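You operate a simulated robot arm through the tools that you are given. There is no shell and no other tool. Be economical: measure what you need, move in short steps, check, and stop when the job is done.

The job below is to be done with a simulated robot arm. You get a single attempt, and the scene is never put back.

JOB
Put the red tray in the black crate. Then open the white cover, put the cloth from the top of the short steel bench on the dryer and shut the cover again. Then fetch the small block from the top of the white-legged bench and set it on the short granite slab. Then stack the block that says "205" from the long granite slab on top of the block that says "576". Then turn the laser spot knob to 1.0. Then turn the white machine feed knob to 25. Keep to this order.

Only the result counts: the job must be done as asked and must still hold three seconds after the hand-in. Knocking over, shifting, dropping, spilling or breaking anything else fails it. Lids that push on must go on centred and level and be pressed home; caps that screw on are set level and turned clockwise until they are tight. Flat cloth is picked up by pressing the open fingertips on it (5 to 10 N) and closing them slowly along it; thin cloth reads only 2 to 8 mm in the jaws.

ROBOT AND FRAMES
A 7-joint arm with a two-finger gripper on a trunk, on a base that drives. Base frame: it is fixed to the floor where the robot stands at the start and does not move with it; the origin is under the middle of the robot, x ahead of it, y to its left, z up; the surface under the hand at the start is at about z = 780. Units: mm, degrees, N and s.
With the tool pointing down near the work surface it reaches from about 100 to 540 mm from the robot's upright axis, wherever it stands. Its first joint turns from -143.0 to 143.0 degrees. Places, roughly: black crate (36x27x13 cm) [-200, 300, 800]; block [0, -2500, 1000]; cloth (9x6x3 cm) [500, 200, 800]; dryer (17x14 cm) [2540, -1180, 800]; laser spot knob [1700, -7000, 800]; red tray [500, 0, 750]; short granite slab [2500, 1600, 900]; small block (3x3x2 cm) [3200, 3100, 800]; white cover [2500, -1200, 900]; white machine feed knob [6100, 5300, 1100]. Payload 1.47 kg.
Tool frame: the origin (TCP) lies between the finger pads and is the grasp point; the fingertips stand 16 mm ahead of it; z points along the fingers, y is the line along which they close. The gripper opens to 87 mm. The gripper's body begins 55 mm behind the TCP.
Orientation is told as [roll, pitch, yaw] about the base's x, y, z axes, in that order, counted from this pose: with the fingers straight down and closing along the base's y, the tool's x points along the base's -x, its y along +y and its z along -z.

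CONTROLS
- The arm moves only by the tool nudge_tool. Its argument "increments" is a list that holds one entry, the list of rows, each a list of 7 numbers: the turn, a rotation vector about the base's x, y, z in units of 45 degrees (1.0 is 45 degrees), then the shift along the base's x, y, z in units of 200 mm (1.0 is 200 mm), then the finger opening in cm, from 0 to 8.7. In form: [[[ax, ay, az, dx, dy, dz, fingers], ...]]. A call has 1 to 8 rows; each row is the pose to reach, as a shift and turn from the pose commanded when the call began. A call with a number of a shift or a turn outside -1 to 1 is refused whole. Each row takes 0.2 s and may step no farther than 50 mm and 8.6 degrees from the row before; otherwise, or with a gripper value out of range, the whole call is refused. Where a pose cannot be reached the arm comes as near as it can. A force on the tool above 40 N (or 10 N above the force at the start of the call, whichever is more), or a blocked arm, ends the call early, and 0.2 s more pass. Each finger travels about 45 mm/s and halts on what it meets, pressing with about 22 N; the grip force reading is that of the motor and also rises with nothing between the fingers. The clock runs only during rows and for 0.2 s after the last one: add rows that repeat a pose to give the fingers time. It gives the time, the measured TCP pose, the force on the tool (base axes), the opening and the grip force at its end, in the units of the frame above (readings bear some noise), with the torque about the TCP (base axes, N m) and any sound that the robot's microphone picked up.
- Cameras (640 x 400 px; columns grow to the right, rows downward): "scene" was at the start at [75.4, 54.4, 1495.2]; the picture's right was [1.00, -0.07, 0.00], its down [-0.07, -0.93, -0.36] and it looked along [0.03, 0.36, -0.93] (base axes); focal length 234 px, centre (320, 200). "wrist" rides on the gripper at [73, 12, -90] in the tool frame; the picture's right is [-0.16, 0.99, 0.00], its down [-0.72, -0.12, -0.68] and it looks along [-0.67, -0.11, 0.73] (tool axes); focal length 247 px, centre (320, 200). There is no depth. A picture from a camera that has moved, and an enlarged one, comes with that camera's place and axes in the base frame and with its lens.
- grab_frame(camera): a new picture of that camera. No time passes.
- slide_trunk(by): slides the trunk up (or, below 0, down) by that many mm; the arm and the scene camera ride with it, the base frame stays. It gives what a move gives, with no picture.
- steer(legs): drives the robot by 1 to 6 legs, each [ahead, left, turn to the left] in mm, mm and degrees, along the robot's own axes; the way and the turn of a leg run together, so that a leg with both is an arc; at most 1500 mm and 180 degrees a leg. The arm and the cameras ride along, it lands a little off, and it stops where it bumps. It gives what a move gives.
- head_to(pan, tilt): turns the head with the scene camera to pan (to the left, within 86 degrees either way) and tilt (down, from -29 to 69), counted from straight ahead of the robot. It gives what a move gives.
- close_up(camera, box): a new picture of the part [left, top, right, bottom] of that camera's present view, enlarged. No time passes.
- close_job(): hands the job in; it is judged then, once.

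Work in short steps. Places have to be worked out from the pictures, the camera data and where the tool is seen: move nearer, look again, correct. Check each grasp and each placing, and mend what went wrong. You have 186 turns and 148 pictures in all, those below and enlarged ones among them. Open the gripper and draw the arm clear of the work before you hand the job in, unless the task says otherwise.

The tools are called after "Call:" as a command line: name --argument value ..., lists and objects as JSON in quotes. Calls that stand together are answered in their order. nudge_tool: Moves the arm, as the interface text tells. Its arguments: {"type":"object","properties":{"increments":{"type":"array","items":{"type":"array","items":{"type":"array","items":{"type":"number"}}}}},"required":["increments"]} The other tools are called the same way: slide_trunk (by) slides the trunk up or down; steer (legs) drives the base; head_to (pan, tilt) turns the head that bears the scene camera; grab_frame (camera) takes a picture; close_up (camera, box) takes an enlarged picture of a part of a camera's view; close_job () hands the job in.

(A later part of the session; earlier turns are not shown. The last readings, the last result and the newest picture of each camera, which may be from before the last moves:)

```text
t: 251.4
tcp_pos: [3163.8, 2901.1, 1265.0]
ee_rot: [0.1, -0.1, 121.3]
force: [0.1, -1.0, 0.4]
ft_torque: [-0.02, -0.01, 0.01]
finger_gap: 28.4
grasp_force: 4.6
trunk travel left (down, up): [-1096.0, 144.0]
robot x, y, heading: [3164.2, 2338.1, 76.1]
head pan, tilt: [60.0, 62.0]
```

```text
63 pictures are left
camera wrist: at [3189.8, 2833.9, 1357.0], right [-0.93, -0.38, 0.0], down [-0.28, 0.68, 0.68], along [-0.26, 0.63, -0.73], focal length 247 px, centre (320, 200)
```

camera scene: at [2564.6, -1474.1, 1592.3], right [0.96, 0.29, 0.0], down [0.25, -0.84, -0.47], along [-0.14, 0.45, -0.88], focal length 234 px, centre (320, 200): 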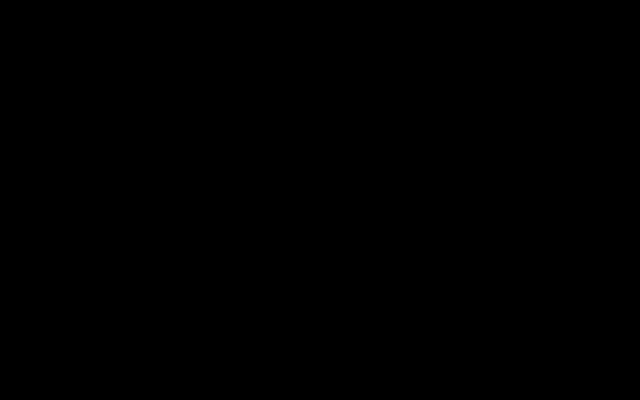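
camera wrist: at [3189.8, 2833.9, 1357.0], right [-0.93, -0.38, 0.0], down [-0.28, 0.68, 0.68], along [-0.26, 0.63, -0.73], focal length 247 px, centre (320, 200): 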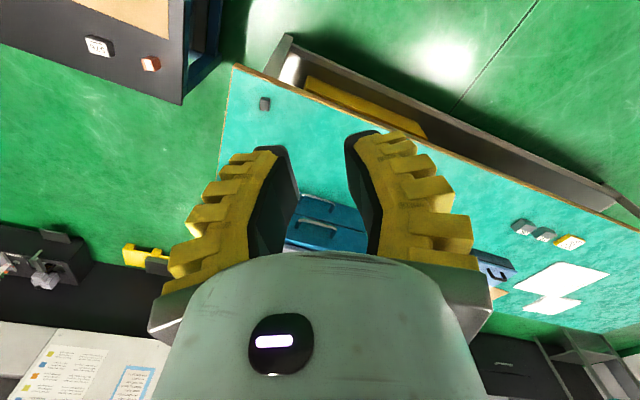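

The small block is at about (3224, 3084). I drive closer and retract the arm a bit for a nearer look.

Call:
steer --legs '[[283, 29, 0]]'

Call:
nudge_tool --increments '[[[0, 0, 0, 0, -0.2, -0.1, 5], [0, 0, 0, 0, -0.4, -0.2, 5], [0, 0, 0, 0.05, -0.6, -0.4, 5], [0, 0, 0, 0.1, -0.75, -0.6, 5], [0, 0, 0, 0.13, -0.85, -0.75, 5]]]'

Call:
slide_trunk --by -150

Call:
grab_frame --camera "wrist"

```text
t: 253.4
tcp_pos: [3201.9, 3185.6, 1265.4]
ee_rot: [0.0, 0.1, 121.4]
force: [-0.2, -0.2, -0.1]
ft_torque: [0.0, -0.01, 0.0]
finger_gap: 28.3
grasp_force: 4.5
trunk travel left (down, up): [-1096.0, 144.0]
robot x, y, heading: [3203.8, 2618.9, 76.2]
head pan, tilt: [60.0, 62.0]
```

```text
refused: row 3 steps farther than a row can; nothing moved
```

```text
t: 255.2
tcp_pos: [3201.5, 3186.7, 1115.6]
ee_rot: [0.1, 0.0, 121.5]
force: [-0.4, -0.2, 0.1]
ft_torque: [0.01, 0.03, -0.01]
finger_gap: 28.3
grasp_force: 4.8
trunk travel left (down, up): [-946.0, 294.0]
robot x, y, heading: [3203.1, 2620.2, 76.2]
head pan, tilt: [60.0, 62.0]
```

```text
62 pictures are left
camera wrist: at [3229.3, 3119.1, 1207.2], right [-0.93, -0.38, 0.0], down [-0.28, 0.68, 0.68], along [-0.26, 0.63, -0.73], focal length 247 px, centre (320, 200)
```

wrist: 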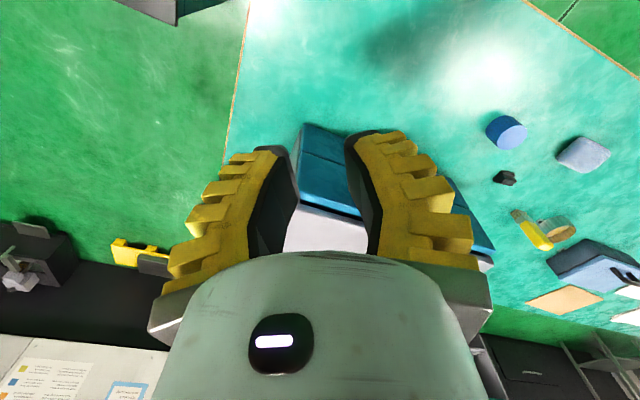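

The block is now behind the view; I retract and lower the tool in valid steps.

Call:
nudge_tool --increments '[[[0, 0, 0, 0.02, -0.16, -0.12, 5], [0, 0, 0, 0.05, -0.32, -0.25, 5], [0, 0, 0, 0.08, -0.48, -0.37, 5], [0, 0, 0, 0.11, -0.64, -0.5, 5], [0, 0, 0, 0.11, -0.8, -0.55, 5], [0, 0, 0, 0.11, -0.9, -0.6, 5]]]'

Call:
grab_frame --camera "wrist"

```text
t: 256.6
tcp_pos: [3224.1, 3006.4, 994.6]
ee_rot: [0.0, 0.0, 121.4]
force: [-0.4, 0.7, -0.5]
ft_torque: [-0.02, 0.01, 0.02]
finger_gap: 55.2
grasp_force: 3.5
trunk travel left (down, up): [-946.0, 294.0]
robot x, y, heading: [3206.4, 2620.9, 76.4]
head pan, tilt: [60.0, 62.0]
```

```text
61 pictures are left
camera wrist: at [3250.8, 2938.9, 1085.8], right [-0.93, -0.38, 0.0], down [-0.28, 0.68, 0.68], along [-0.26, 0.63, -0.73], focal length 247 px, centre (320, 200)
```

wrist: 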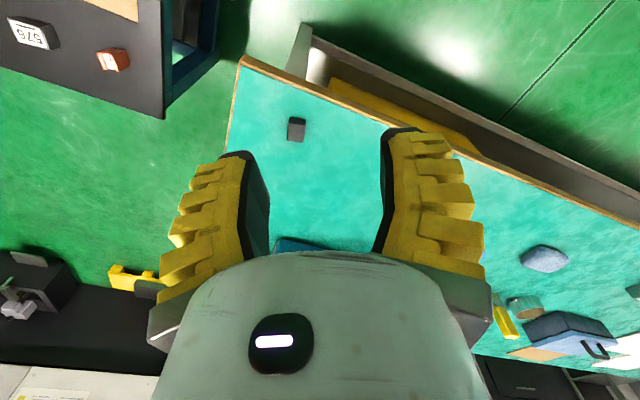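

The small dark block is at about (3222, 3090). I zoom for its orientation.

Call:
close_up --camera "wrist" --box '[240, 80, 360, 155]'

```text
5.33 times, centred on (300, 118) of wrist
camera zoom: at [3250.8, 2938.9, 1085.8], right [-0.93, -0.38, 0.0], down [-0.28, 0.68, 0.68], along [-0.26, 0.63, -0.73], focal length 1317 px, centre (427, 640)
```

zoom: 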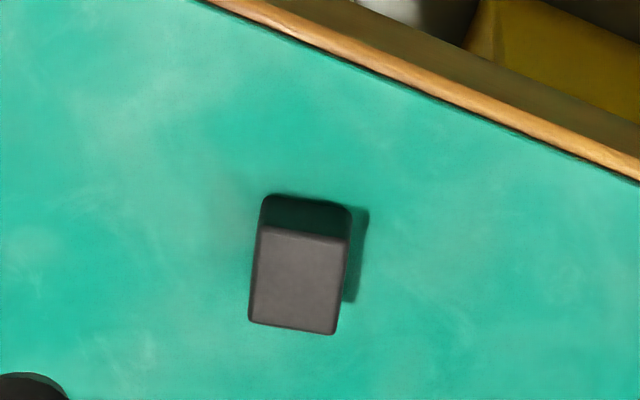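

The block's top is ~20 x 25 mm, centred (3222, 3089.5), sides at about 12° and 100°. I align yaw 102 above it and lower by trunk.

Call:
nudge_tool --increments '[[[0, 0, -0.15, 0, 0.15, 0, 5], [0, 0, -0.3, -0.005, 0.3, 0, 5], [0, 0, -0.43, -0.011, 0.415, 0, 5], [0, 0, -0.43, -0.011, 0.415, 0, 5]]]'

Call:
slide_trunk --by -130

Call:
grab_frame --camera "wrist"

```text
t: 257.6
tcp_pos: [3220.9, 3089.3, 996.7]
ee_rot: [0.0, 0.0, 101.9]
force: [-0.3, -0.6, 1.5]
ft_torque: [0.01, 0.02, 0.0]
finger_gap: 55.2
grasp_force: 3.7
trunk travel left (down, up): [-946.0, 294.0]
robot x, y, heading: [3206.3, 2622.1, 76.3]
head pan, tilt: [60.0, 62.0]
```

```text
t: 259.2
tcp_pos: [3221.4, 3090.0, 867.9]
ee_rot: [0.0, 0.0, 102.0]
force: [-0.3, -0.6, -1.2]
ft_torque: [0.0, 0.01, -0.01]
finger_gap: 55.2
grasp_force: 3.6
trunk travel left (down, up): [-816.0, 424.0]
robot x, y, heading: [3203.1, 2621.9, 76.2]
head pan, tilt: [60.0, 62.0]
```

```text
59 pictures are left
camera wrist: at [3224.2, 3017.2, 958.1], right [-1.0, -0.05, 0.0], down [-0.04, 0.73, 0.68], along [-0.03, 0.68, -0.73], focal length 247 px, centre (320, 200)
```

wrist: 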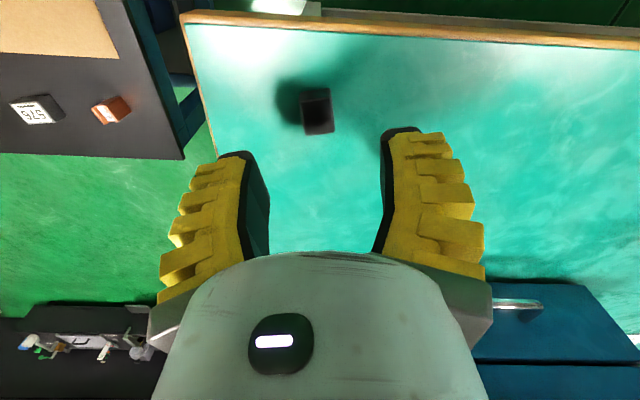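

Centred. I lower to z≈798 and close.

Call:
slide_trunk --by -69

Call:
nudge_tool --increments '[[[0, 0, 0, 0.005, 0, 0, 4], [0, 0, 0, 0.005, 0, 0, 2.5], [0, 0, 0, 0.005, 0, 0, 1.2], [0, 0, 0, 0.005, 0, 0, 1.2], [0, 0, 0, 0.005, 0, 0, 1.2]]]'

Call:
slide_trunk --by 60

Call:
grab_frame --camera "wrist"

```text
t: 260.2
tcp_pos: [3221.9, 3089.8, 798.0]
ee_rot: [0.0, 0.0, 102.1]
force: [-0.1, -0.2, 0.5]
ft_torque: [0.01, 0.01, -0.01]
finger_gap: 55.3
grasp_force: 3.6
trunk travel left (down, up): [-747.0, 493.0]
robot x, y, heading: [3207.7, 2622.2, 76.0]
head pan, tilt: [60.0, 62.0]
```

```text
t: 261.4
tcp_pos: [3221.8, 3088.7, 798.5]
ee_rot: [0.0, 0.0, 102.0]
force: [0.1, -2.7, 8.6]
ft_torque: [-0.06, -0.02, -0.03]
finger_gap: 18.0
grasp_force: 22.0
trunk travel left (down, up): [-747.0, 493.0]
robot x, y, heading: [3207.6, 2618.7, 76.1]
head pan, tilt: [60.0, 62.0]
```

```text
t: 262.4
tcp_pos: [3222.3, 3089.4, 858.5]
ee_rot: [0.1, 0.0, 102.0]
force: [0.2, 0.3, 1.5]
ft_torque: [0.04, 0.0, 0.0]
finger_gap: 13.8
grasp_force: 22.2
trunk travel left (down, up): [-807.0, 433.0]
robot x, y, heading: [3204.1, 2621.9, 76.2]
head pan, tilt: [60.0, 62.0]
```

```text
58 pictures are left
camera wrist: at [3225.0, 3017.0, 948.8], right [-1.0, -0.05, 0.0], down [-0.04, 0.73, 0.68], along [-0.03, 0.68, -0.73], focal length 247 px, centre (320, 200)
```

wrist: 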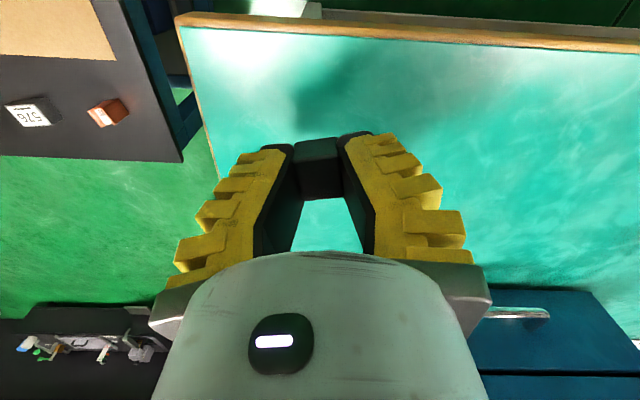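

The block is held. I raise the trunk fully, back away, and turn toward the short granite slab at (2500, 1600).

Call:
slide_trunk --by 430

Call:
steer --legs '[[-704, -70, 0], [0, 0, 92]]'

Call:
grab_frame --camera "wrist"

```text
refused: 430 is not a number from -400 to 400
```

```text
t: 269.5
tcp_pos: [2642.1, 2041.7, 858.4]
ee_rot: [-1.8, 0.1, -178.0]
force: [2.0, 5.0, 1.8]
ft_torque: [-0.31, 0.14, -0.01]
finger_gap: 13.8
grasp_force: 21.5
trunk travel left (down, up): [-807.0, 433.0]
robot x, y, heading: [3100.7, 1936.1, 156.8]
head pan, tilt: [60.0, 62.0]
stopped in leg 2: the force on the tool passed its limit at 50 N (the readings are from after the stop); the commanded pose is now the measured one
```

```text
57 pictures are left
camera wrist: at [2715.4, 2031.3, 949.6], right [-0.12, -0.99, -0.03], down [-0.73, 0.07, 0.68], along [-0.67, 0.11, -0.73], focal length 247 px, centre (320, 200)
```

wrist: 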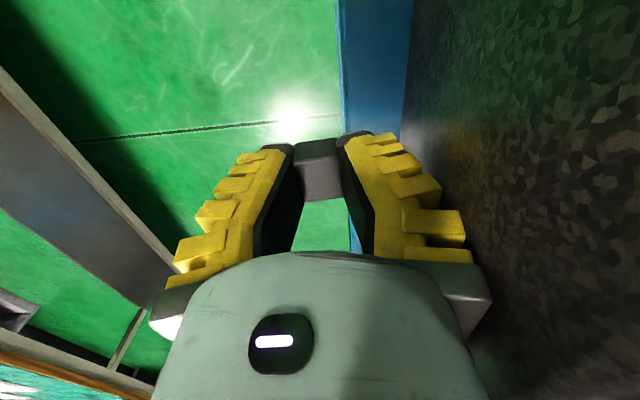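

The slide was refused and the hand touched the slab's side. I turn back 8°, then raise the trunk properly.

Call:
steer --legs '[[0, 0, -8]]'

Call:
slide_trunk --by 390

Call:
grab_frame --camera "wrist"

```text
t: 270.5
tcp_pos: [2662.7, 2102.3, 859.5]
ee_rot: [-1.5, 0.1, 174.2]
force: [0.1, 0.4, -0.2]
ft_torque: [-0.02, 0.03, 0.06]
finger_gap: 14.1
grasp_force: 22.0
trunk travel left (down, up): [-807.0, 433.0]
robot x, y, heading: [3103.9, 1935.0, 148.6]
head pan, tilt: [60.0, 62.0]
```

```text
t: 274.2
tcp_pos: [2662.9, 2102.2, 1248.2]
ee_rot: [-1.6, 0.2, 174.2]
force: [0.6, 0.7, 0.2]
ft_torque: [-0.03, 0.0, 0.01]
finger_gap: 13.9
grasp_force: 22.0
trunk travel left (down, up): [-1197.0, 43.0]
robot x, y, heading: [3103.6, 1934.9, 148.7]
head pan, tilt: [60.0, 62.0]
```

```text
56 pictures are left
camera wrist: at [2732.0, 2082.2, 1339.5], right [-0.26, -0.97, -0.03], down [-0.71, 0.17, 0.68], along [-0.65, 0.19, -0.73], focal length 247 px, centre (320, 200)
```

wrist: 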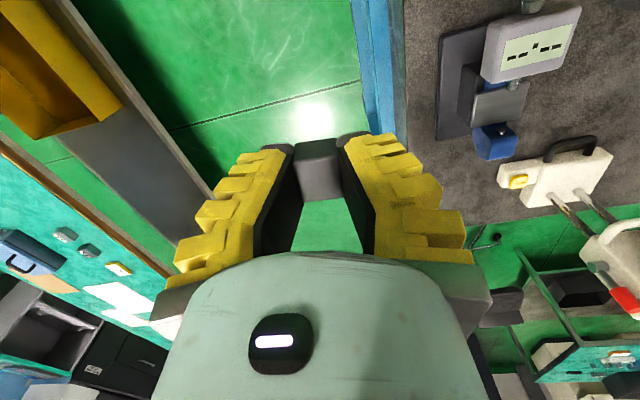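

Block still held. Before crossing the slab I look at it with the scene camera.

Call:
head_to --pan 56 --tilt 42

Call:
grab_frame --camera "scene"

```text
t: 275.1
tcp_pos: [2661.8, 2101.7, 1249.3]
ee_rot: [-1.6, 0.1, 174.2]
force: [-0.4, 1.3, -0.2]
ft_torque: [-0.04, -0.05, 0.01]
finger_gap: 14.1
grasp_force: 22.3
trunk travel left (down, up): [-1197.0, 43.0]
robot x, y, heading: [3103.4, 1935.5, 148.7]
head pan, tilt: [56.0, 42.0]
```

```text
55 pictures are left
camera scene: at [2968.1, 1935.3, 1866.5], right [-0.42, 0.91, 0.0], down [0.61, 0.28, -0.74], along [-0.67, -0.31, -0.67], focal length 234 px, centre (320, 200)
```

scene: 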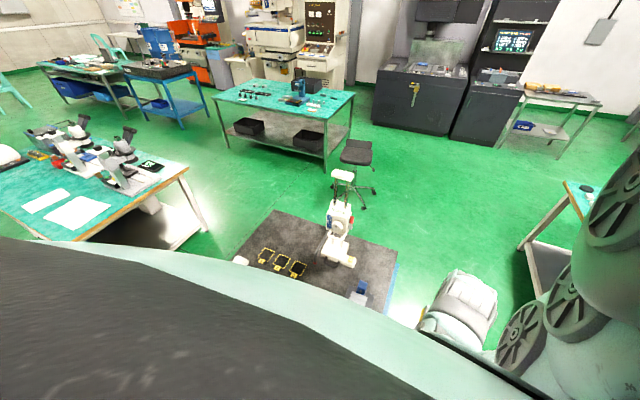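

The slab spans about x 2195–2800, y 1290–1985, with a stand at (2323, 1735), gauge near (2584, 1825) and parts at x≈2468. I move -y to inspect the near side for a free spot.

Call:
steer --legs '[[-275, 336, 0]]'

Call:
grab_frame --camera "wrist"

```text
t: 277.7
tcp_pos: [2719.0, 1675.0, 1248.0]
ee_rot: [-1.6, 0.2, 174.2]
force: [0.6, 0.0, -1.0]
ft_torque: [0.01, 0.01, -0.01]
finger_gap: 13.7
grasp_force: 21.9
trunk travel left (down, up): [-1197.0, 43.0]
robot x, y, heading: [3159.6, 1506.5, 148.8]
head pan, tilt: [56.0, 42.0]
```

```text
54 pictures are left
camera wrist: at [2789.2, 1654.6, 1339.6], right [-0.26, -0.97, -0.03], down [-0.71, 0.17, 0.68], along [-0.65, 0.2, -0.73], focal length 247 px, centre (320, 200)
```

wrist: 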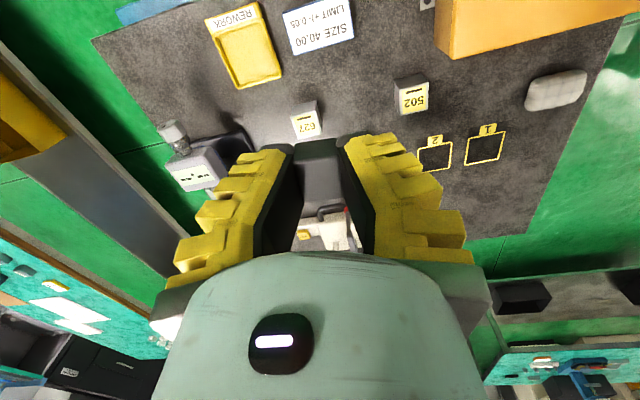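

The spot around (2645, 1650), between the parts and signs, is free. I move there and lower partway.

Call:
steer --legs '[[51, 58, 0]]'

Call:
slide_trunk --by -240

Call:
grab_frame --camera "wrist"

```text
t: 278.8
tcp_pos: [2646.9, 1652.3, 1248.5]
ee_rot: [-1.6, 0.1, 174.2]
force: [0.9, -0.8, -0.4]
ft_torque: [-0.01, 0.02, 0.0]
finger_gap: 13.9
grasp_force: 21.6
trunk travel left (down, up): [-1197.0, 43.0]
robot x, y, heading: [3085.0, 1484.6, 148.7]
head pan, tilt: [56.0, 42.0]
```

```text
t: 281.3
tcp_pos: [2646.5, 1651.6, 1006.5]
ee_rot: [-1.6, 0.2, 174.2]
force: [-0.1, -0.8, -0.4]
ft_torque: [0.01, 0.02, -0.02]
finger_gap: 13.8
grasp_force: 22.2
trunk travel left (down, up): [-957.0, 283.0]
robot x, y, heading: [3082.9, 1484.9, 148.6]
head pan, tilt: [56.0, 42.0]
```

```text
53 pictures are left
camera wrist: at [2715.9, 1631.5, 1099.6], right [-0.26, -0.97, -0.03], down [-0.71, 0.17, 0.68], along [-0.65, 0.19, -0.73], focal length 247 px, centre (320, 200)
```

wrist: 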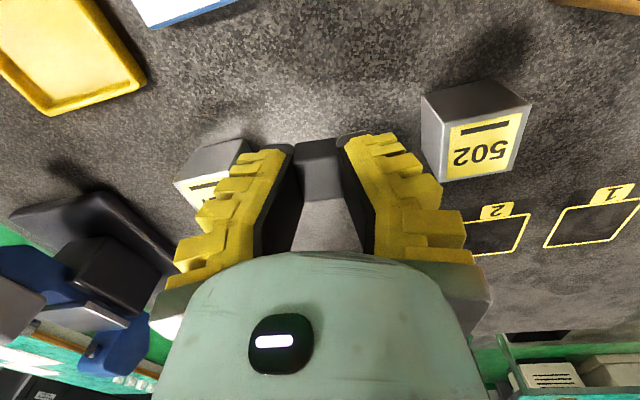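

Clear around. I lower to just above the slab, then in small steps to contact.

Call:
slide_trunk --by -70

Call:
slide_trunk --by -12

Call:
grab_frame --camera "wrist"

```text
t: 282.1
tcp_pos: [2645.1, 1651.7, 954.5]
ee_rot: [-1.4, 0.1, 174.1]
force: [7.4, -1.6, 23.3]
ft_torque: [-0.22, -0.04, -0.02]
finger_gap: 19.0
grasp_force: 22.2
trunk travel left (down, up): [-902.0, 338.0]
robot x, y, heading: [3088.1, 1484.8, 149.1]
head pan, tilt: [56.0, 42.0]
stopped: the force on the tool passed its limit at 116 N (the readings are from after the stop); the commanded pose is now the measured one
```

```text
t: 282.4
tcp_pos: [2644.6, 1652.0, 956.5]
ee_rot: [-1.3, 0.1, 174.1]
force: [8.1, -2.9, 24.9]
ft_torque: [-0.17, -0.09, 0.1]
finger_gap: 19.5
grasp_force: 22.6
trunk travel left (down, up): [-901.0, 339.0]
robot x, y, heading: [3081.2, 1485.4, 148.7]
head pan, tilt: [56.0, 42.0]
stopped: the force on the tool passed its limit at 55 N (the readings are from after the stop); the commanded pose is now the measured one
```

```text
52 pictures are left
camera wrist: at [2714.1, 1631.5, 1046.4], right [-0.26, -0.97, -0.02], down [-0.71, 0.17, 0.68], along [-0.65, 0.19, -0.73], focal length 247 px, centre (320, 200)
```

wrist: 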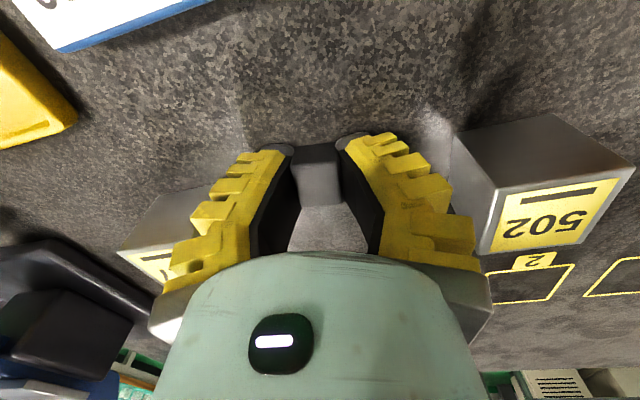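

Block rests on the slab (surface ≈937). I ease up 4 mm, open, and rise.

Call:
slide_trunk --by 3

Call:
nudge_tool --increments '[[[0, 0, 0, 0, 0, 0, 1.6], [0, 0, 0, 0, 0, 0, 2.2], [0, 0, 0, 0, 0, 0, 3], [0, 0, 0, 0, 0, 0, 4], [0, 0, 0, 0, 0, 0, 4]]]'

Call:
slide_trunk --by 200

Call:
grab_frame --camera "wrist"

```text
t: 282.9
tcp_pos: [2645.4, 1651.4, 956.4]
ee_rot: [-1.3, 0.2, 174.1]
force: [-0.3, 0.6, 0.8]
ft_torque: [0.01, 0.02, -0.02]
finger_gap: 14.6
grasp_force: 21.6
trunk travel left (down, up): [-904.0, 336.0]
robot x, y, heading: [3089.7, 1486.1, 148.8]
head pan, tilt: [56.0, 42.0]
```

```text
t: 284.1
tcp_pos: [2645.0, 1651.0, 958.5]
ee_rot: [-1.4, 0.3, 174.1]
force: [0.4, 0.1, 0.7]
ft_torque: [0.01, 0.01, -0.05]
finger_gap: 45.8
grasp_force: 4.4
trunk travel left (down, up): [-904.0, 336.0]
robot x, y, heading: [3090.1, 1484.7, 148.7]
head pan, tilt: [56.0, 42.0]
```

```text
t: 286.3
tcp_pos: [2645.8, 1652.0, 1157.7]
ee_rot: [-1.4, 0.2, 174.1]
force: [0.7, 0.1, -0.8]
ft_torque: [-0.02, 0.05, 0.0]
finger_gap: 45.8
grasp_force: 4.5
trunk travel left (down, up): [-1104.0, 136.0]
robot x, y, heading: [3087.4, 1481.0, 148.7]
head pan, tilt: [56.0, 42.0]
```

```text
51 pictures are left
camera wrist: at [2715.0, 1631.3, 1248.6], right [-0.26, -0.97, -0.03], down [-0.71, 0.17, 0.68], along [-0.65, 0.19, -0.73], focal length 247 px, centre (320, 200)
```

wrist: 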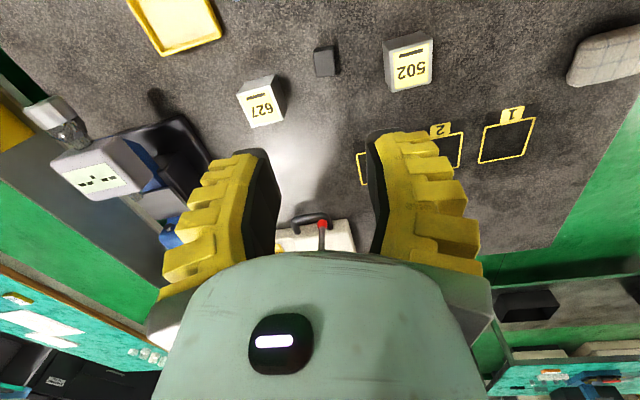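

The block stands on the slab between the labelled parts. Now to the long granite slab near (0, -2500); I raise the trunk and drive round.

Call:
slide_trunk --by 130

Call:
steer --legs '[[-405, 667, 0], [786, 478, 0], [786, 478, 0], [-553, 910, 0], [-553, 910, 0], [-553, 910, 0]]'

Call:
steer --legs '[[400, 243, 21]]'

Call:
grab_frame --camera "wrist"

Call:
grab_frame --camera "scene"

```text
t: 287.8
tcp_pos: [2645.5, 1651.2, 1286.8]
ee_rot: [-1.4, 0.2, 174.1]
force: [-0.1, -0.2, 0.6]
ft_torque: [0.01, 0.03, -0.01]
finger_gap: 45.8
grasp_force: 4.2
trunk travel left (down, up): [-1234.0, 6.0]
robot x, y, heading: [3090.9, 1483.9, 148.7]
head pan, tilt: [56.0, 42.0]
```

```text
t: 316.1
tcp_pos: [875.8, -2366.0, 1287.3]
ee_rot: [-1.4, 0.2, 176.0]
force: [0.0, 0.1, 0.4]
ft_torque: [0.0, -0.04, -0.01]
finger_gap: 45.9
grasp_force: 4.3
trunk travel left (down, up): [-1234.0, 6.0]
robot x, y, heading: [1322.2, -2519.5, 150.6]
head pan, tilt: [56.0, 42.0]
```

```text
t: 318.9
tcp_pos: [405.0, -2639.5, 1286.9]
ee_rot: [-1.4, 0.2, -163.0]
force: [0.1, -0.5, -0.2]
ft_torque: [0.02, -0.01, 0.0]
finger_gap: 45.5
grasp_force: 3.4
trunk travel left (down, up): [-1234.0, 6.0]
robot x, y, heading: [875.7, -2620.3, 171.8]
head pan, tilt: [56.0, 42.0]
```

```text
50 pictures are left
camera wrist: at [476.5, -2630.9, 1378.7], right [0.14, -0.99, -0.03], down [-0.72, -0.12, 0.68], along [-0.68, -0.08, -0.73], focal length 247 px, centre (320, 200)
```

wrist: 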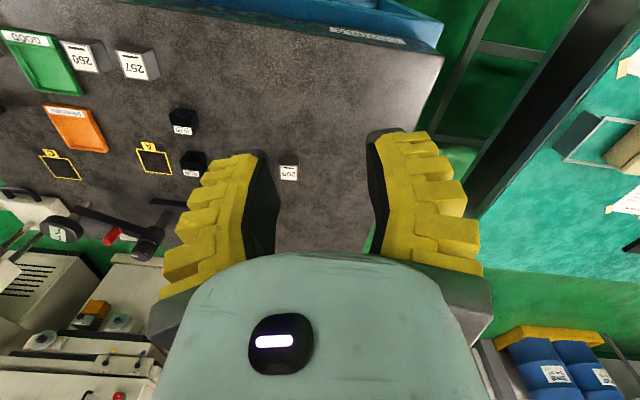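

```text
49 pictures are left
camera scene: at [751.6, -2674.4, 1903.2], right [-0.74, 0.67, 0.0], down [0.45, 0.49, -0.74], along [-0.5, -0.55, -0.67], focal length 234 px, centre (320, 200)
```

scene: 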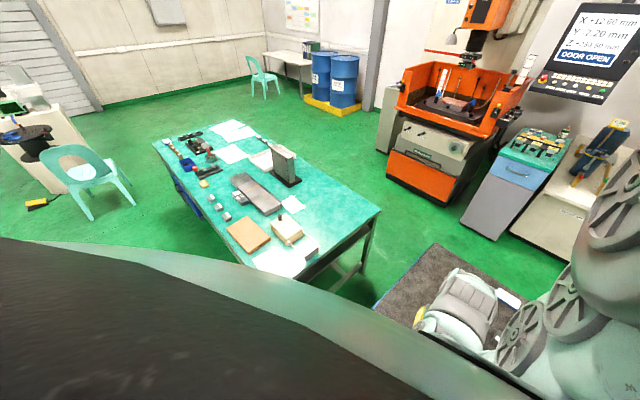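

The long slab carries several small labelled blocks. I zoom in to read them.

Call:
close_up --camera "wrist" --box '[150, 90, 330, 200]'

```text
3.56 times, centred on (240, 145) of wrist
camera zoom: at [476.5, -2630.9, 1378.7], right [0.14, -0.99, -0.03], down [-0.72, -0.12, 0.68], along [-0.68, -0.08, -0.73], focal length 878 px, centre (604, 396)
```

zoom: 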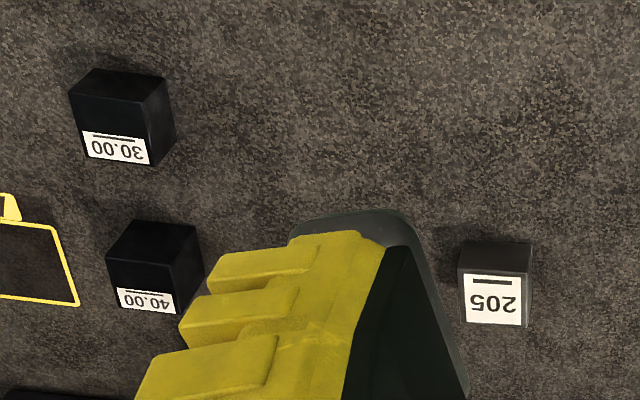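

I zoom tighter to read that label reliably (it is seen upside down).

Call:
close_up --camera "wrist" --box '[274, 156, 306, 186]'

```text
13.33 times, centred on (290, 171) of wrist
camera zoom: at [476.5, -2630.9, 1378.7], right [0.14, -0.99, -0.03], down [-0.72, -0.12, 0.68], along [-0.68, -0.08, -0.73], focal length 3293 px, centre (720, 587)
```

zoom: 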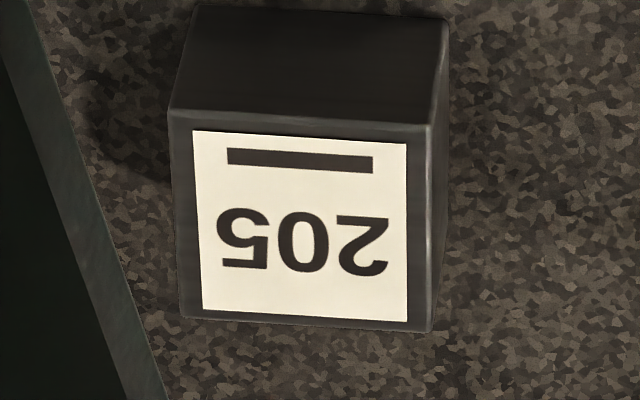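

This is indeed "205" (underline at top = seen upside down). I check the other labelled blocks on this slab for "576".

Call:
close_up --camera "wrist" --box '[0, 20, 180, 110]'

```text
3.56 times, centred on (90, 65) of wrist
camera zoom: at [476.5, -2630.9, 1378.7], right [0.14, -0.99, -0.03], down [-0.72, -0.12, 0.68], along [-0.68, -0.08, -0.73], focal length 878 px, centre (1138, 680)
```

zoom: 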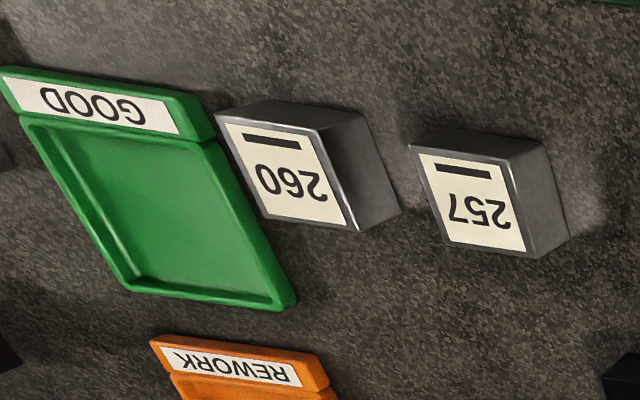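

Only 260 and 257 there; so the block to stack on is the "576" seen on the other slab. The 205 block (≈40 mm) is centred near (158, -2601), turned ~5°. I drive over it, align yaw, and lower.

Call:
steer --legs '[[250, -3, 0]]'

Call:
nudge_tool --increments '[[[0, 0, -0.14, 0, 0, 0, 6.5], [0, 0, -0.27, 0, 0, 0, 6.5], [0.03, 0, -0.27, 0, 0, 0, 6.5]]]'

Call:
slide_trunk --by -180

Call:
grab_frame --camera "wrist"

```text
t: 320.7
tcp_pos: [154.7, -2601.9, 1287.6]
ee_rot: [-1.4, 0.3, -162.9]
force: [0.3, 0.2, -0.1]
ft_torque: [0.02, -0.02, 0.01]
finger_gap: 45.7
grasp_force: 4.0
trunk travel left (down, up): [-1234.0, 6.0]
robot x, y, heading: [624.6, -2584.0, 172.0]
head pan, tilt: [56.0, 42.0]
```

```text
t: 321.5
tcp_pos: [155.5, -2601.9, 1287.0]
ee_rot: [-2.8, 0.6, -175.1]
force: [-0.2, -0.4, -0.3]
ft_torque: [0.0, 0.0, 0.0]
finger_gap: 69.3
grasp_force: 2.9
trunk travel left (down, up): [-1234.0, 6.0]
robot x, y, heading: [622.5, -2583.3, 171.8]
head pan, tilt: [56.0, 42.0]
```

```text
t: 323.5
tcp_pos: [155.1, -2602.6, 1107.7]
ee_rot: [-2.7, 0.5, -174.9]
force: [0.1, 0.1, 0.7]
ft_torque: [-0.02, -0.02, 0.02]
finger_gap: 69.0
grasp_force: 3.1
trunk travel left (down, up): [-1054.0, 186.0]
robot x, y, heading: [631.0, -2579.4, 171.9]
head pan, tilt: [56.0, 42.0]
```

```text
45 pictures are left
camera wrist: at [227.5, -2610.5, 1198.6], right [-0.07, -1.0, -0.05], down [-0.73, 0.02, 0.68], along [-0.68, 0.08, -0.73], focal length 247 px, centre (320, 200)
```

wrist: 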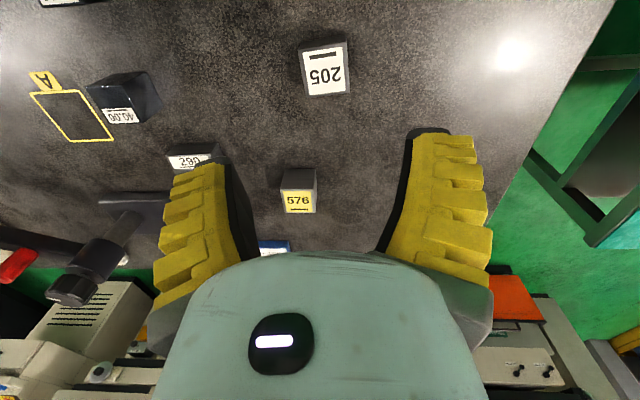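

A yellow-labelled "576" stands on this same slab. I zoom to verify it.

Call:
close_up --camera "wrist" --box '[270, 30, 360, 220]'

```text
2.11 times, centred on (315, 125) of wrist
camera zoom: at [227.5, -2610.5, 1198.6], right [-0.07, -1.0, -0.05], down [-0.73, 0.02, 0.68], along [-0.68, 0.08, -0.73], focal length 520 px, centre (330, 358)
```

zoom: 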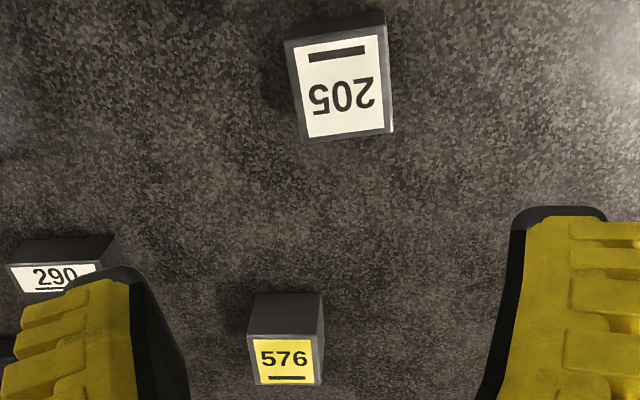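

Verified: "576" at about (20, -2560), "205" at about (166, -2601), both ~39 mm cubes with tops near z 977. I level, centre over 205 and lower to just above it.

Call:
nudge_tool --increments '[[[-0.03, 0.005, -0.02, 0.03, 0.004, 0, 6.5], [-0.06, 0.011, -0.045, 0.055, 0.008, 0, 6.5], [-0.06, 0.011, -0.045, 0.055, 0.008, 0, 6.5]]]'

Call:
slide_trunk --by -100

Call:
grab_frame --camera "wrist"

```text
t: 324.3
tcp_pos: [167.6, -2600.7, 1107.5]
ee_rot: [-0.1, -0.2, -177.0]
force: [-0.2, 0.1, -0.2]
ft_torque: [-0.02, -0.02, 0.04]
finger_gap: 69.1
grasp_force: 2.7
trunk travel left (down, up): [-1054.0, 186.0]
robot x, y, heading: [626.4, -2581.4, 171.5]
head pan, tilt: [56.0, 42.0]
```

```text
t: 325.6
tcp_pos: [166.9, -2600.7, 1007.9]
ee_rot: [-0.2, -0.2, -177.0]
force: [-0.3, -0.4, 0.1]
ft_torque: [0.02, -0.03, 0.01]
finger_gap: 69.5
grasp_force: 2.9
trunk travel left (down, up): [-954.0, 286.0]
robot x, y, heading: [625.0, -2585.1, 172.0]
head pan, tilt: [56.0, 42.0]
```

```text
43 pictures are left
camera wrist: at [239.4, -2607.5, 1098.5], right [-0.11, -0.99, 0.0], down [-0.73, 0.08, 0.68], along [-0.68, 0.07, -0.73], focal length 247 px, centre (320, 200)
```

wrist: 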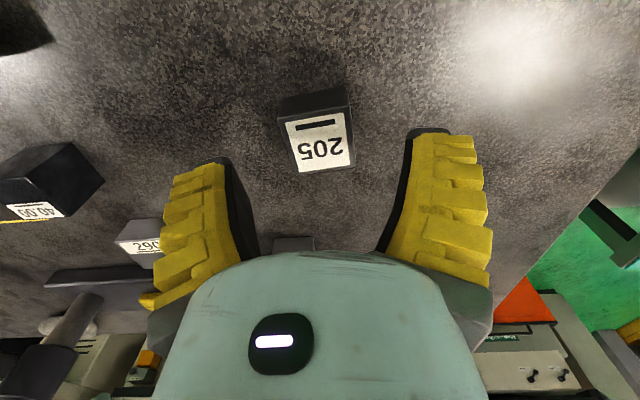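

Nearly centred; block turned ~+4.5°. I trim, lower 50 mm and grip.

Call:
nudge_tool --increments '[[[0, 0, 0.033, 0.01, 0.005, 0, 6.5], [0, 0, 0.033, 0.01, 0.005, 0, 6.5]]]'

Call:
slide_trunk --by -50

Call:
nudge_tool --increments '[[[0, 0, 0, 0, 0, 0, 5], [0, 0, 0, 0, 0, 0, 4], [0, 0, 0, 0, 0, 0, 3.3], [0, 0, 0, 0, 0, 0, 3], [0, 0, 0, 0, 0, 0, 3]]]'

Call:
slide_trunk --by 70

Call:
grab_frame --camera "wrist"

```text
t: 326.2
tcp_pos: [168.3, -2599.0, 1007.4]
ee_rot: [-0.1, -0.2, -175.5]
force: [0.0, -0.7, -0.1]
ft_torque: [-0.01, 0.04, -0.02]
finger_gap: 69.2
grasp_force: 2.9
trunk travel left (down, up): [-954.0, 286.0]
robot x, y, heading: [626.0, -2584.7, 172.0]
head pan, tilt: [56.0, 42.0]
```

```text
t: 327.1
tcp_pos: [168.3, -2599.3, 957.8]
ee_rot: [-0.1, -0.2, -175.4]
force: [-0.4, -0.5, 0.1]
ft_torque: [0.03, 0.0, 0.02]
finger_gap: 68.8
grasp_force: 2.8
trunk travel left (down, up): [-904.0, 336.0]
robot x, y, heading: [627.2, -2585.9, 171.8]
head pan, tilt: [56.0, 42.0]
```

```text
t: 328.3
tcp_pos: [169.4, -2599.1, 958.3]
ee_rot: [-0.1, -0.2, -175.6]
force: [4.9, -0.6, 11.2]
ft_torque: [-0.03, -0.02, -0.02]
finger_gap: 37.3
grasp_force: 21.6
trunk travel left (down, up): [-904.0, 336.0]
robot x, y, heading: [629.3, -2583.0, 171.7]
head pan, tilt: [56.0, 42.0]
```

```text
t: 329.4
tcp_pos: [170.9, -2599.7, 1028.0]
ee_rot: [0.0, -0.1, -175.6]
force: [0.2, 0.9, -3.3]
ft_torque: [-0.01, 0.01, 0.03]
finger_gap: 34.7
grasp_force: 22.0
trunk travel left (down, up): [-974.0, 266.0]
robot x, y, heading: [626.8, -2584.7, 172.0]
head pan, tilt: [56.0, 42.0]
```

```text
42 pictures are left
camera wrist: at [242.1, -2604.5, 1118.3], right [-0.08, -1.0, 0.0], down [-0.73, 0.06, 0.68], along [-0.68, 0.06, -0.73], focal length 247 px, centre (320, 200)
```

wrist: 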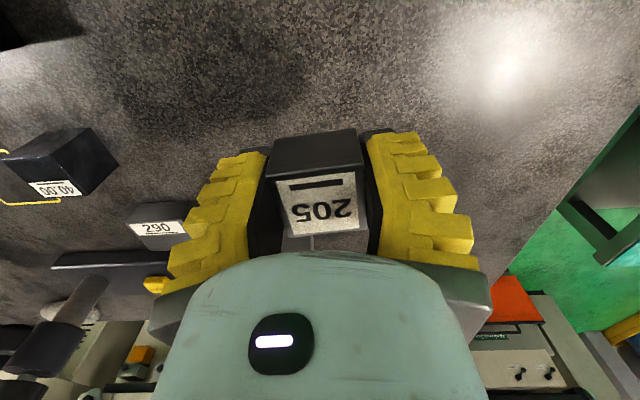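

The 205 block is held. To measure 576 precisely I pass beyond it at height and look back, aligning yaw on the way.

Call:
slide_trunk --by 60

Call:
steer --legs '[[228, -8, 0]]'

Call:
nudge_tool --increments '[[[0, 0, -0.065, 0, 0, 0, 3], [0, 0, -0.129, 0, 0, 0, 3], [0, 0, -0.129, 0, 0, 0, 3]]]'

Call:
grab_frame --camera "wrist"

```text
t: 330.4
tcp_pos: [169.2, -2598.7, 1087.0]
ee_rot: [-0.2, -0.1, -175.5]
force: [0.3, 0.8, -4.2]
ft_torque: [-0.01, 0.01, -0.02]
finger_gap: 34.8
grasp_force: 22.1
trunk travel left (down, up): [-1034.0, 206.0]
robot x, y, heading: [624.4, -2579.9, 171.8]
head pan, tilt: [56.0, 42.0]
```

```text
t: 332.2
tcp_pos: [-57.5, -2559.8, 1086.9]
ee_rot: [-0.1, -0.3, -175.4]
force: [-0.3, -0.3, -3.7]
ft_torque: [-0.02, 0.01, 0.0]
finger_gap: 34.8
grasp_force: 22.0
trunk travel left (down, up): [-1034.0, 206.0]
robot x, y, heading: [397.1, -2543.0, 171.9]
head pan, tilt: [56.0, 42.0]
```

```text
t: 333.0
tcp_pos: [-59.0, -2559.4, 1086.7]
ee_rot: [-0.1, -0.2, 178.7]
force: [0.2, -0.8, -3.7]
ft_torque: [0.01, -0.01, -0.02]
finger_gap: 34.8
grasp_force: 22.2
trunk travel left (down, up): [-1034.0, 206.0]
robot x, y, heading: [404.3, -2542.0, 171.9]
head pan, tilt: [56.0, 42.0]
```

```text
41 pictures are left
camera wrist: at [13.5, -2571.9, 1178.3], right [-0.18, -0.98, 0.0], down [-0.72, 0.13, 0.68], along [-0.67, 0.12, -0.73], focal length 247 px, centre (320, 200)
```

wrist: 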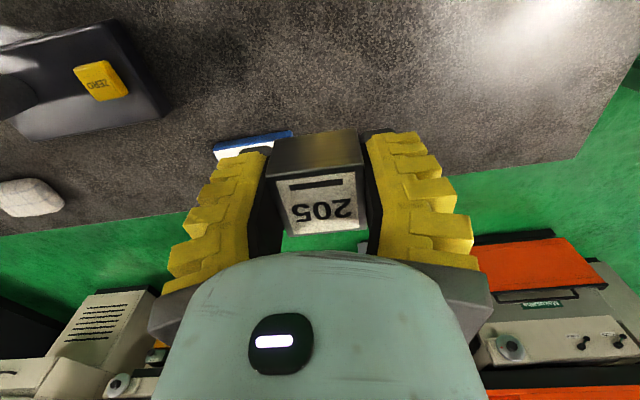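

Overshot; I back up 66 mm so 576 appears above the held block in the picture.

Call:
steer --legs '[[-66, -9, 0]]'

Call:
grab_frame --camera "wrist"

```text
t: 334.0
tcp_pos: [7.0, -2560.0, 1088.1]
ee_rot: [-0.1, -0.2, 178.8]
force: [0.3, -0.4, -4.3]
ft_torque: [0.0, -0.04, 0.02]
finger_gap: 35.0
grasp_force: 21.8
trunk travel left (down, up): [-1034.0, 206.0]
robot x, y, heading: [465.0, -2544.2, 172.0]
head pan, tilt: [56.0, 42.0]
```

```text
40 pictures are left
camera wrist: at [79.7, -2572.2, 1178.3], right [-0.18, -0.98, 0.0], down [-0.72, 0.13, 0.68], along [-0.67, 0.12, -0.73], focal length 247 px, centre (320, 200)
```

wrist: 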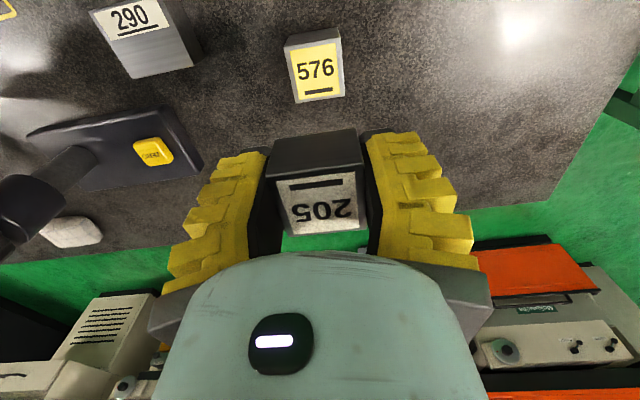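

576's top is centred at about (24.4, -2559.6). I shift there and lower to just above contact.

Call:
nudge_tool --increments '[[[0, 0, 0, 0.045, 0, 0, 3], [0, 0, 0, 0.087, 0.002, 0, 3], [0, 0, 0, 0.087, 0.002, 0, 3]]]'

Call:
slide_trunk --by -78

Call:
grab_frame --camera "wrist"

```text
t: 334.8
tcp_pos: [26.4, -2559.7, 1086.7]
ee_rot: [-0.1, -0.2, 178.8]
force: [-0.2, 0.3, -3.0]
ft_torque: [0.01, 0.0, -0.02]
finger_gap: 35.1
grasp_force: 21.6
trunk travel left (down, up): [-1034.0, 206.0]
robot x, y, heading: [466.9, -2545.6, 172.1]
head pan, tilt: [56.0, 42.0]
```

```text
t: 335.9
tcp_pos: [25.9, -2559.5, 1008.5]
ee_rot: [-0.2, -0.3, 178.8]
force: [-0.5, -0.7, -2.7]
ft_torque: [-0.02, 0.01, -0.02]
finger_gap: 34.8
grasp_force: 21.9
trunk travel left (down, up): [-956.0, 284.0]
robot x, y, heading: [460.6, -2541.9, 171.9]
head pan, tilt: [56.0, 42.0]
```

```text
39 pictures are left
camera wrist: at [97.6, -2572.3, 1099.9], right [-0.18, -0.98, 0.0], down [-0.72, 0.13, 0.68], along [-0.67, 0.12, -0.73], focal length 247 px, centre (320, 200)
```

wrist: 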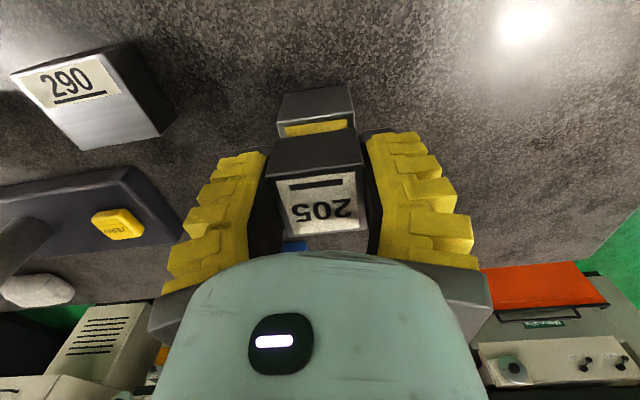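

I zoom to compare the edges of the held block and 576 precisely.

Call:
close_up --camera "wrist" --box '[250, 70, 380, 240]'

```text
2.35 times, centred on (315, 155) of wrist
camera zoom: at [97.6, -2572.3, 1099.9], right [-0.18, -0.98, 0.0], down [-0.72, 0.13, 0.68], along [-0.67, 0.12, -0.73], focal length 581 px, centre (332, 306)
```

zoom: 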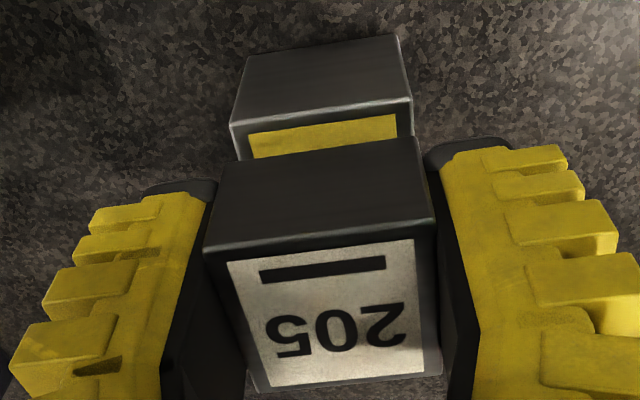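

Analysis: 576 centre (23.1, -2559.7), held block centre ≈(21, -2559.7). I trim +2 mm in x and lower to contact.

Call:
nudge_tool --increments '[[[0, 0, 0, 0.01, 0, 0, 3], [0, 0, 0, 0.01, 0, 0, 3]]]'

Call:
slide_trunk --by -7

Call:
slide_trunk --by -4

```text
t: 336.5
tcp_pos: [27.0, -2560.3, 1007.8]
ee_rot: [-0.2, -0.3, 178.9]
force: [-1.5, -0.3, -3.7]
ft_torque: [0.0, -0.02, 0.0]
finger_gap: 34.7
grasp_force: 22.3
trunk travel left (down, up): [-956.0, 284.0]
robot x, y, heading: [463.6, -2538.1, 171.8]
head pan, tilt: [56.0, 42.0]
```

```text
t: 337.1
tcp_pos: [27.4, -2559.9, 1000.7]
ee_rot: [-0.1, -0.1, 178.8]
force: [0.1, -1.0, -4.1]
ft_torque: [0.05, -0.03, -0.02]
finger_gap: 34.8
grasp_force: 22.0
trunk travel left (down, up): [-949.0, 291.0]
robot x, y, heading: [466.8, -2543.8, 172.3]
head pan, tilt: [56.0, 42.0]
```

```text
t: 337.6
tcp_pos: [29.2, -2560.0, 998.5]
ee_rot: [-0.1, -0.3, 178.8]
force: [5.3, -0.2, 9.5]
ft_torque: [0.02, -0.08, 0.02]
finger_gap: 36.4
grasp_force: 21.9
trunk travel left (down, up): [-945.0, 295.0]
robot x, y, heading: [465.9, -2543.9, 172.0]
head pan, tilt: [56.0, 42.0]
```

Contact at 9.5 N. I open gently and rise.

Call:
nudge_tool --increments '[[[0, 0, 0, 0, 0, 0, 3.6], [0, 0, 0, 0, 0, 0, 4.4], [0, 0, 0, 0, 0, 0, 5.2], [0, 0, 0, 0, 0, 0, 6], [0, 0, 0, 0, 0, 0, 6]]]'

Call:
slide_trunk --by 120

Call:
grab_frame --camera "wrist"

```text
t: 338.8
tcp_pos: [27.1, -2560.1, 998.0]
ee_rot: [-0.1, -0.2, 178.9]
force: [-0.2, 0.3, -1.1]
ft_torque: [0.02, 0.02, 0.0]
finger_gap: 64.6
grasp_force: 3.1
trunk travel left (down, up): [-945.0, 295.0]
robot x, y, heading: [464.0, -2542.1, 172.2]
head pan, tilt: [56.0, 42.0]
```

```text
t: 340.3
tcp_pos: [27.8, -2560.6, 1118.2]
ee_rot: [-0.1, -0.2, 178.8]
force: [0.4, -0.2, 0.9]
ft_torque: [0.0, -0.01, -0.01]
finger_gap: 64.2
grasp_force: 3.4
trunk travel left (down, up): [-1065.0, 175.0]
robot x, y, heading: [463.9, -2542.6, 171.9]
head pan, tilt: [56.0, 42.0]
```

```text
37 pictures are left
camera wrist: at [99.4, -2572.6, 1208.7], right [-0.18, -0.98, 0.0], down [-0.72, 0.13, 0.68], along [-0.67, 0.12, -0.73], focal length 247 px, centre (320, 200)
```

wrist: 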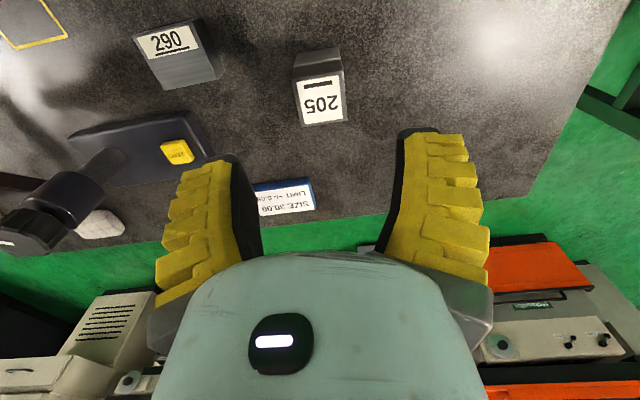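

The 205 block sits squarely on 576. Next the laser spot knob near (1700, -7000): raise and drive there with the arm pointing -y.

Call:
slide_trunk --by 170

Call:
steer --legs '[[-1032, 158, 0], [0, 0, 87.6], [1243, 431, 0], [1359, 351, 0], [590, 108, 0]]'

Call:
grab_frame --camera "wrist"

```text
t: 342.2
tcp_pos: [26.9, -2560.7, 1287.8]
ee_rot: [-0.1, -0.1, 178.8]
force: [0.0, 0.1, 0.2]
ft_torque: [0.01, 0.0, 0.0]
finger_gap: 64.6
grasp_force: 3.4
trunk travel left (down, up): [-1235.0, 5.0]
robot x, y, heading: [466.4, -2540.1, 171.9]
head pan, tilt: [56.0, 42.0]
```

```text
t: 365.7
tcp_pos: [1701.9, -6263.6, 1289.0]
ee_rot: [-0.3, -0.5, -92.5]
force: [0.3, -0.4, -1.1]
ft_torque: [-0.02, 0.01, 0.02]
finger_gap: 64.8
grasp_force: 2.8
trunk travel left (down, up): [-1235.0, 5.0]
robot x, y, heading: [1691.9, -5823.0, -98.9]
head pan, tilt: [56.0, 42.0]
stopped in leg 5: the robot was blocked; the commanded pose is now the measured one
```

```text
36 pictures are left
camera wrist: at [1716.9, -6188.8, 1379.1], right [0.98, -0.2, 0.0], down [-0.14, -0.71, 0.69], along [-0.14, -0.67, -0.73], focal length 247 px, centre (320, 200)
```

wrist: 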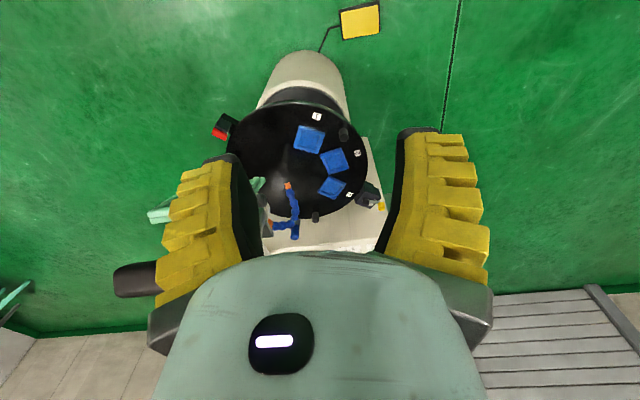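

The base was blocked in front of this machine. I turn so the scene camera can see it and the surroundings.

Call:
steer --legs '[[-150, 0, 0], [0, 0, -45]]'

Call:
head_to --pan 56 --tilt 33

Call:
grab_frame --camera "scene"

```text
t: 369.2
tcp_pos: [1410.5, -5991.2, 1288.4]
ee_rot: [-0.2, -0.4, -137.7]
force: [0.3, 0.4, -1.0]
ft_torque: [0.01, -0.01, -0.01]
finger_gap: 64.6
grasp_force: 3.5
trunk travel left (down, up): [-1235.0, 5.0]
robot x, y, heading: [1718.0, -5674.5, -144.5]
head pan, tilt: [56.0, 42.0]
```

```text
t: 369.9
tcp_pos: [1411.0, -5991.7, 1287.7]
ee_rot: [-0.2, -0.3, -137.7]
force: [-0.3, 0.5, -0.3]
ft_torque: [0.0, 0.0, -0.02]
finger_gap: 64.6
grasp_force: 3.5
trunk travel left (down, up): [-1235.0, 5.0]
robot x, y, heading: [1716.5, -5679.7, -144.3]
head pan, tilt: [56.0, 33.0]
```

```text
35 pictures are left
camera scene: at [1664.0, -5806.4, 1917.8], right [-1.0, -0.03, 0.0], down [-0.01, 0.54, -0.84], along [0.02, -0.84, -0.55], focal length 234 px, centre (320, 200)
```

scene: 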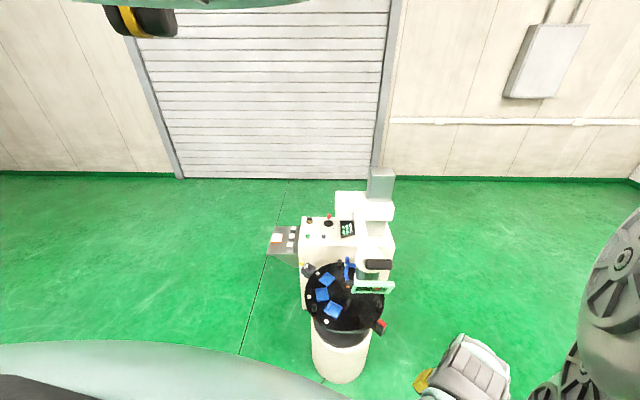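

The control panel is on the machine's top near (1650, -7000), left in this view. I zoom on it.

Call:
close_up --camera "scene" --box '[260, 200, 370, 270]'

```text
5.71 times, centred on (315, 235) of scene
camera zoom: at [1664.0, -5806.4, 1917.8], right [-1.0, -0.03, 0.0], down [-0.01, 0.54, -0.84], along [0.02, -0.84, -0.55], focal length 1337 px, centre (349, 0)
```

zoom: 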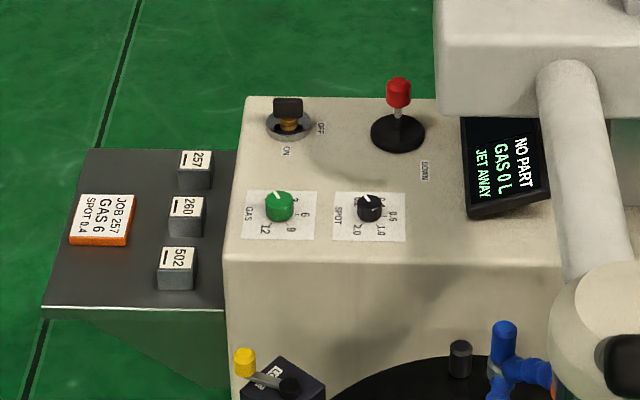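

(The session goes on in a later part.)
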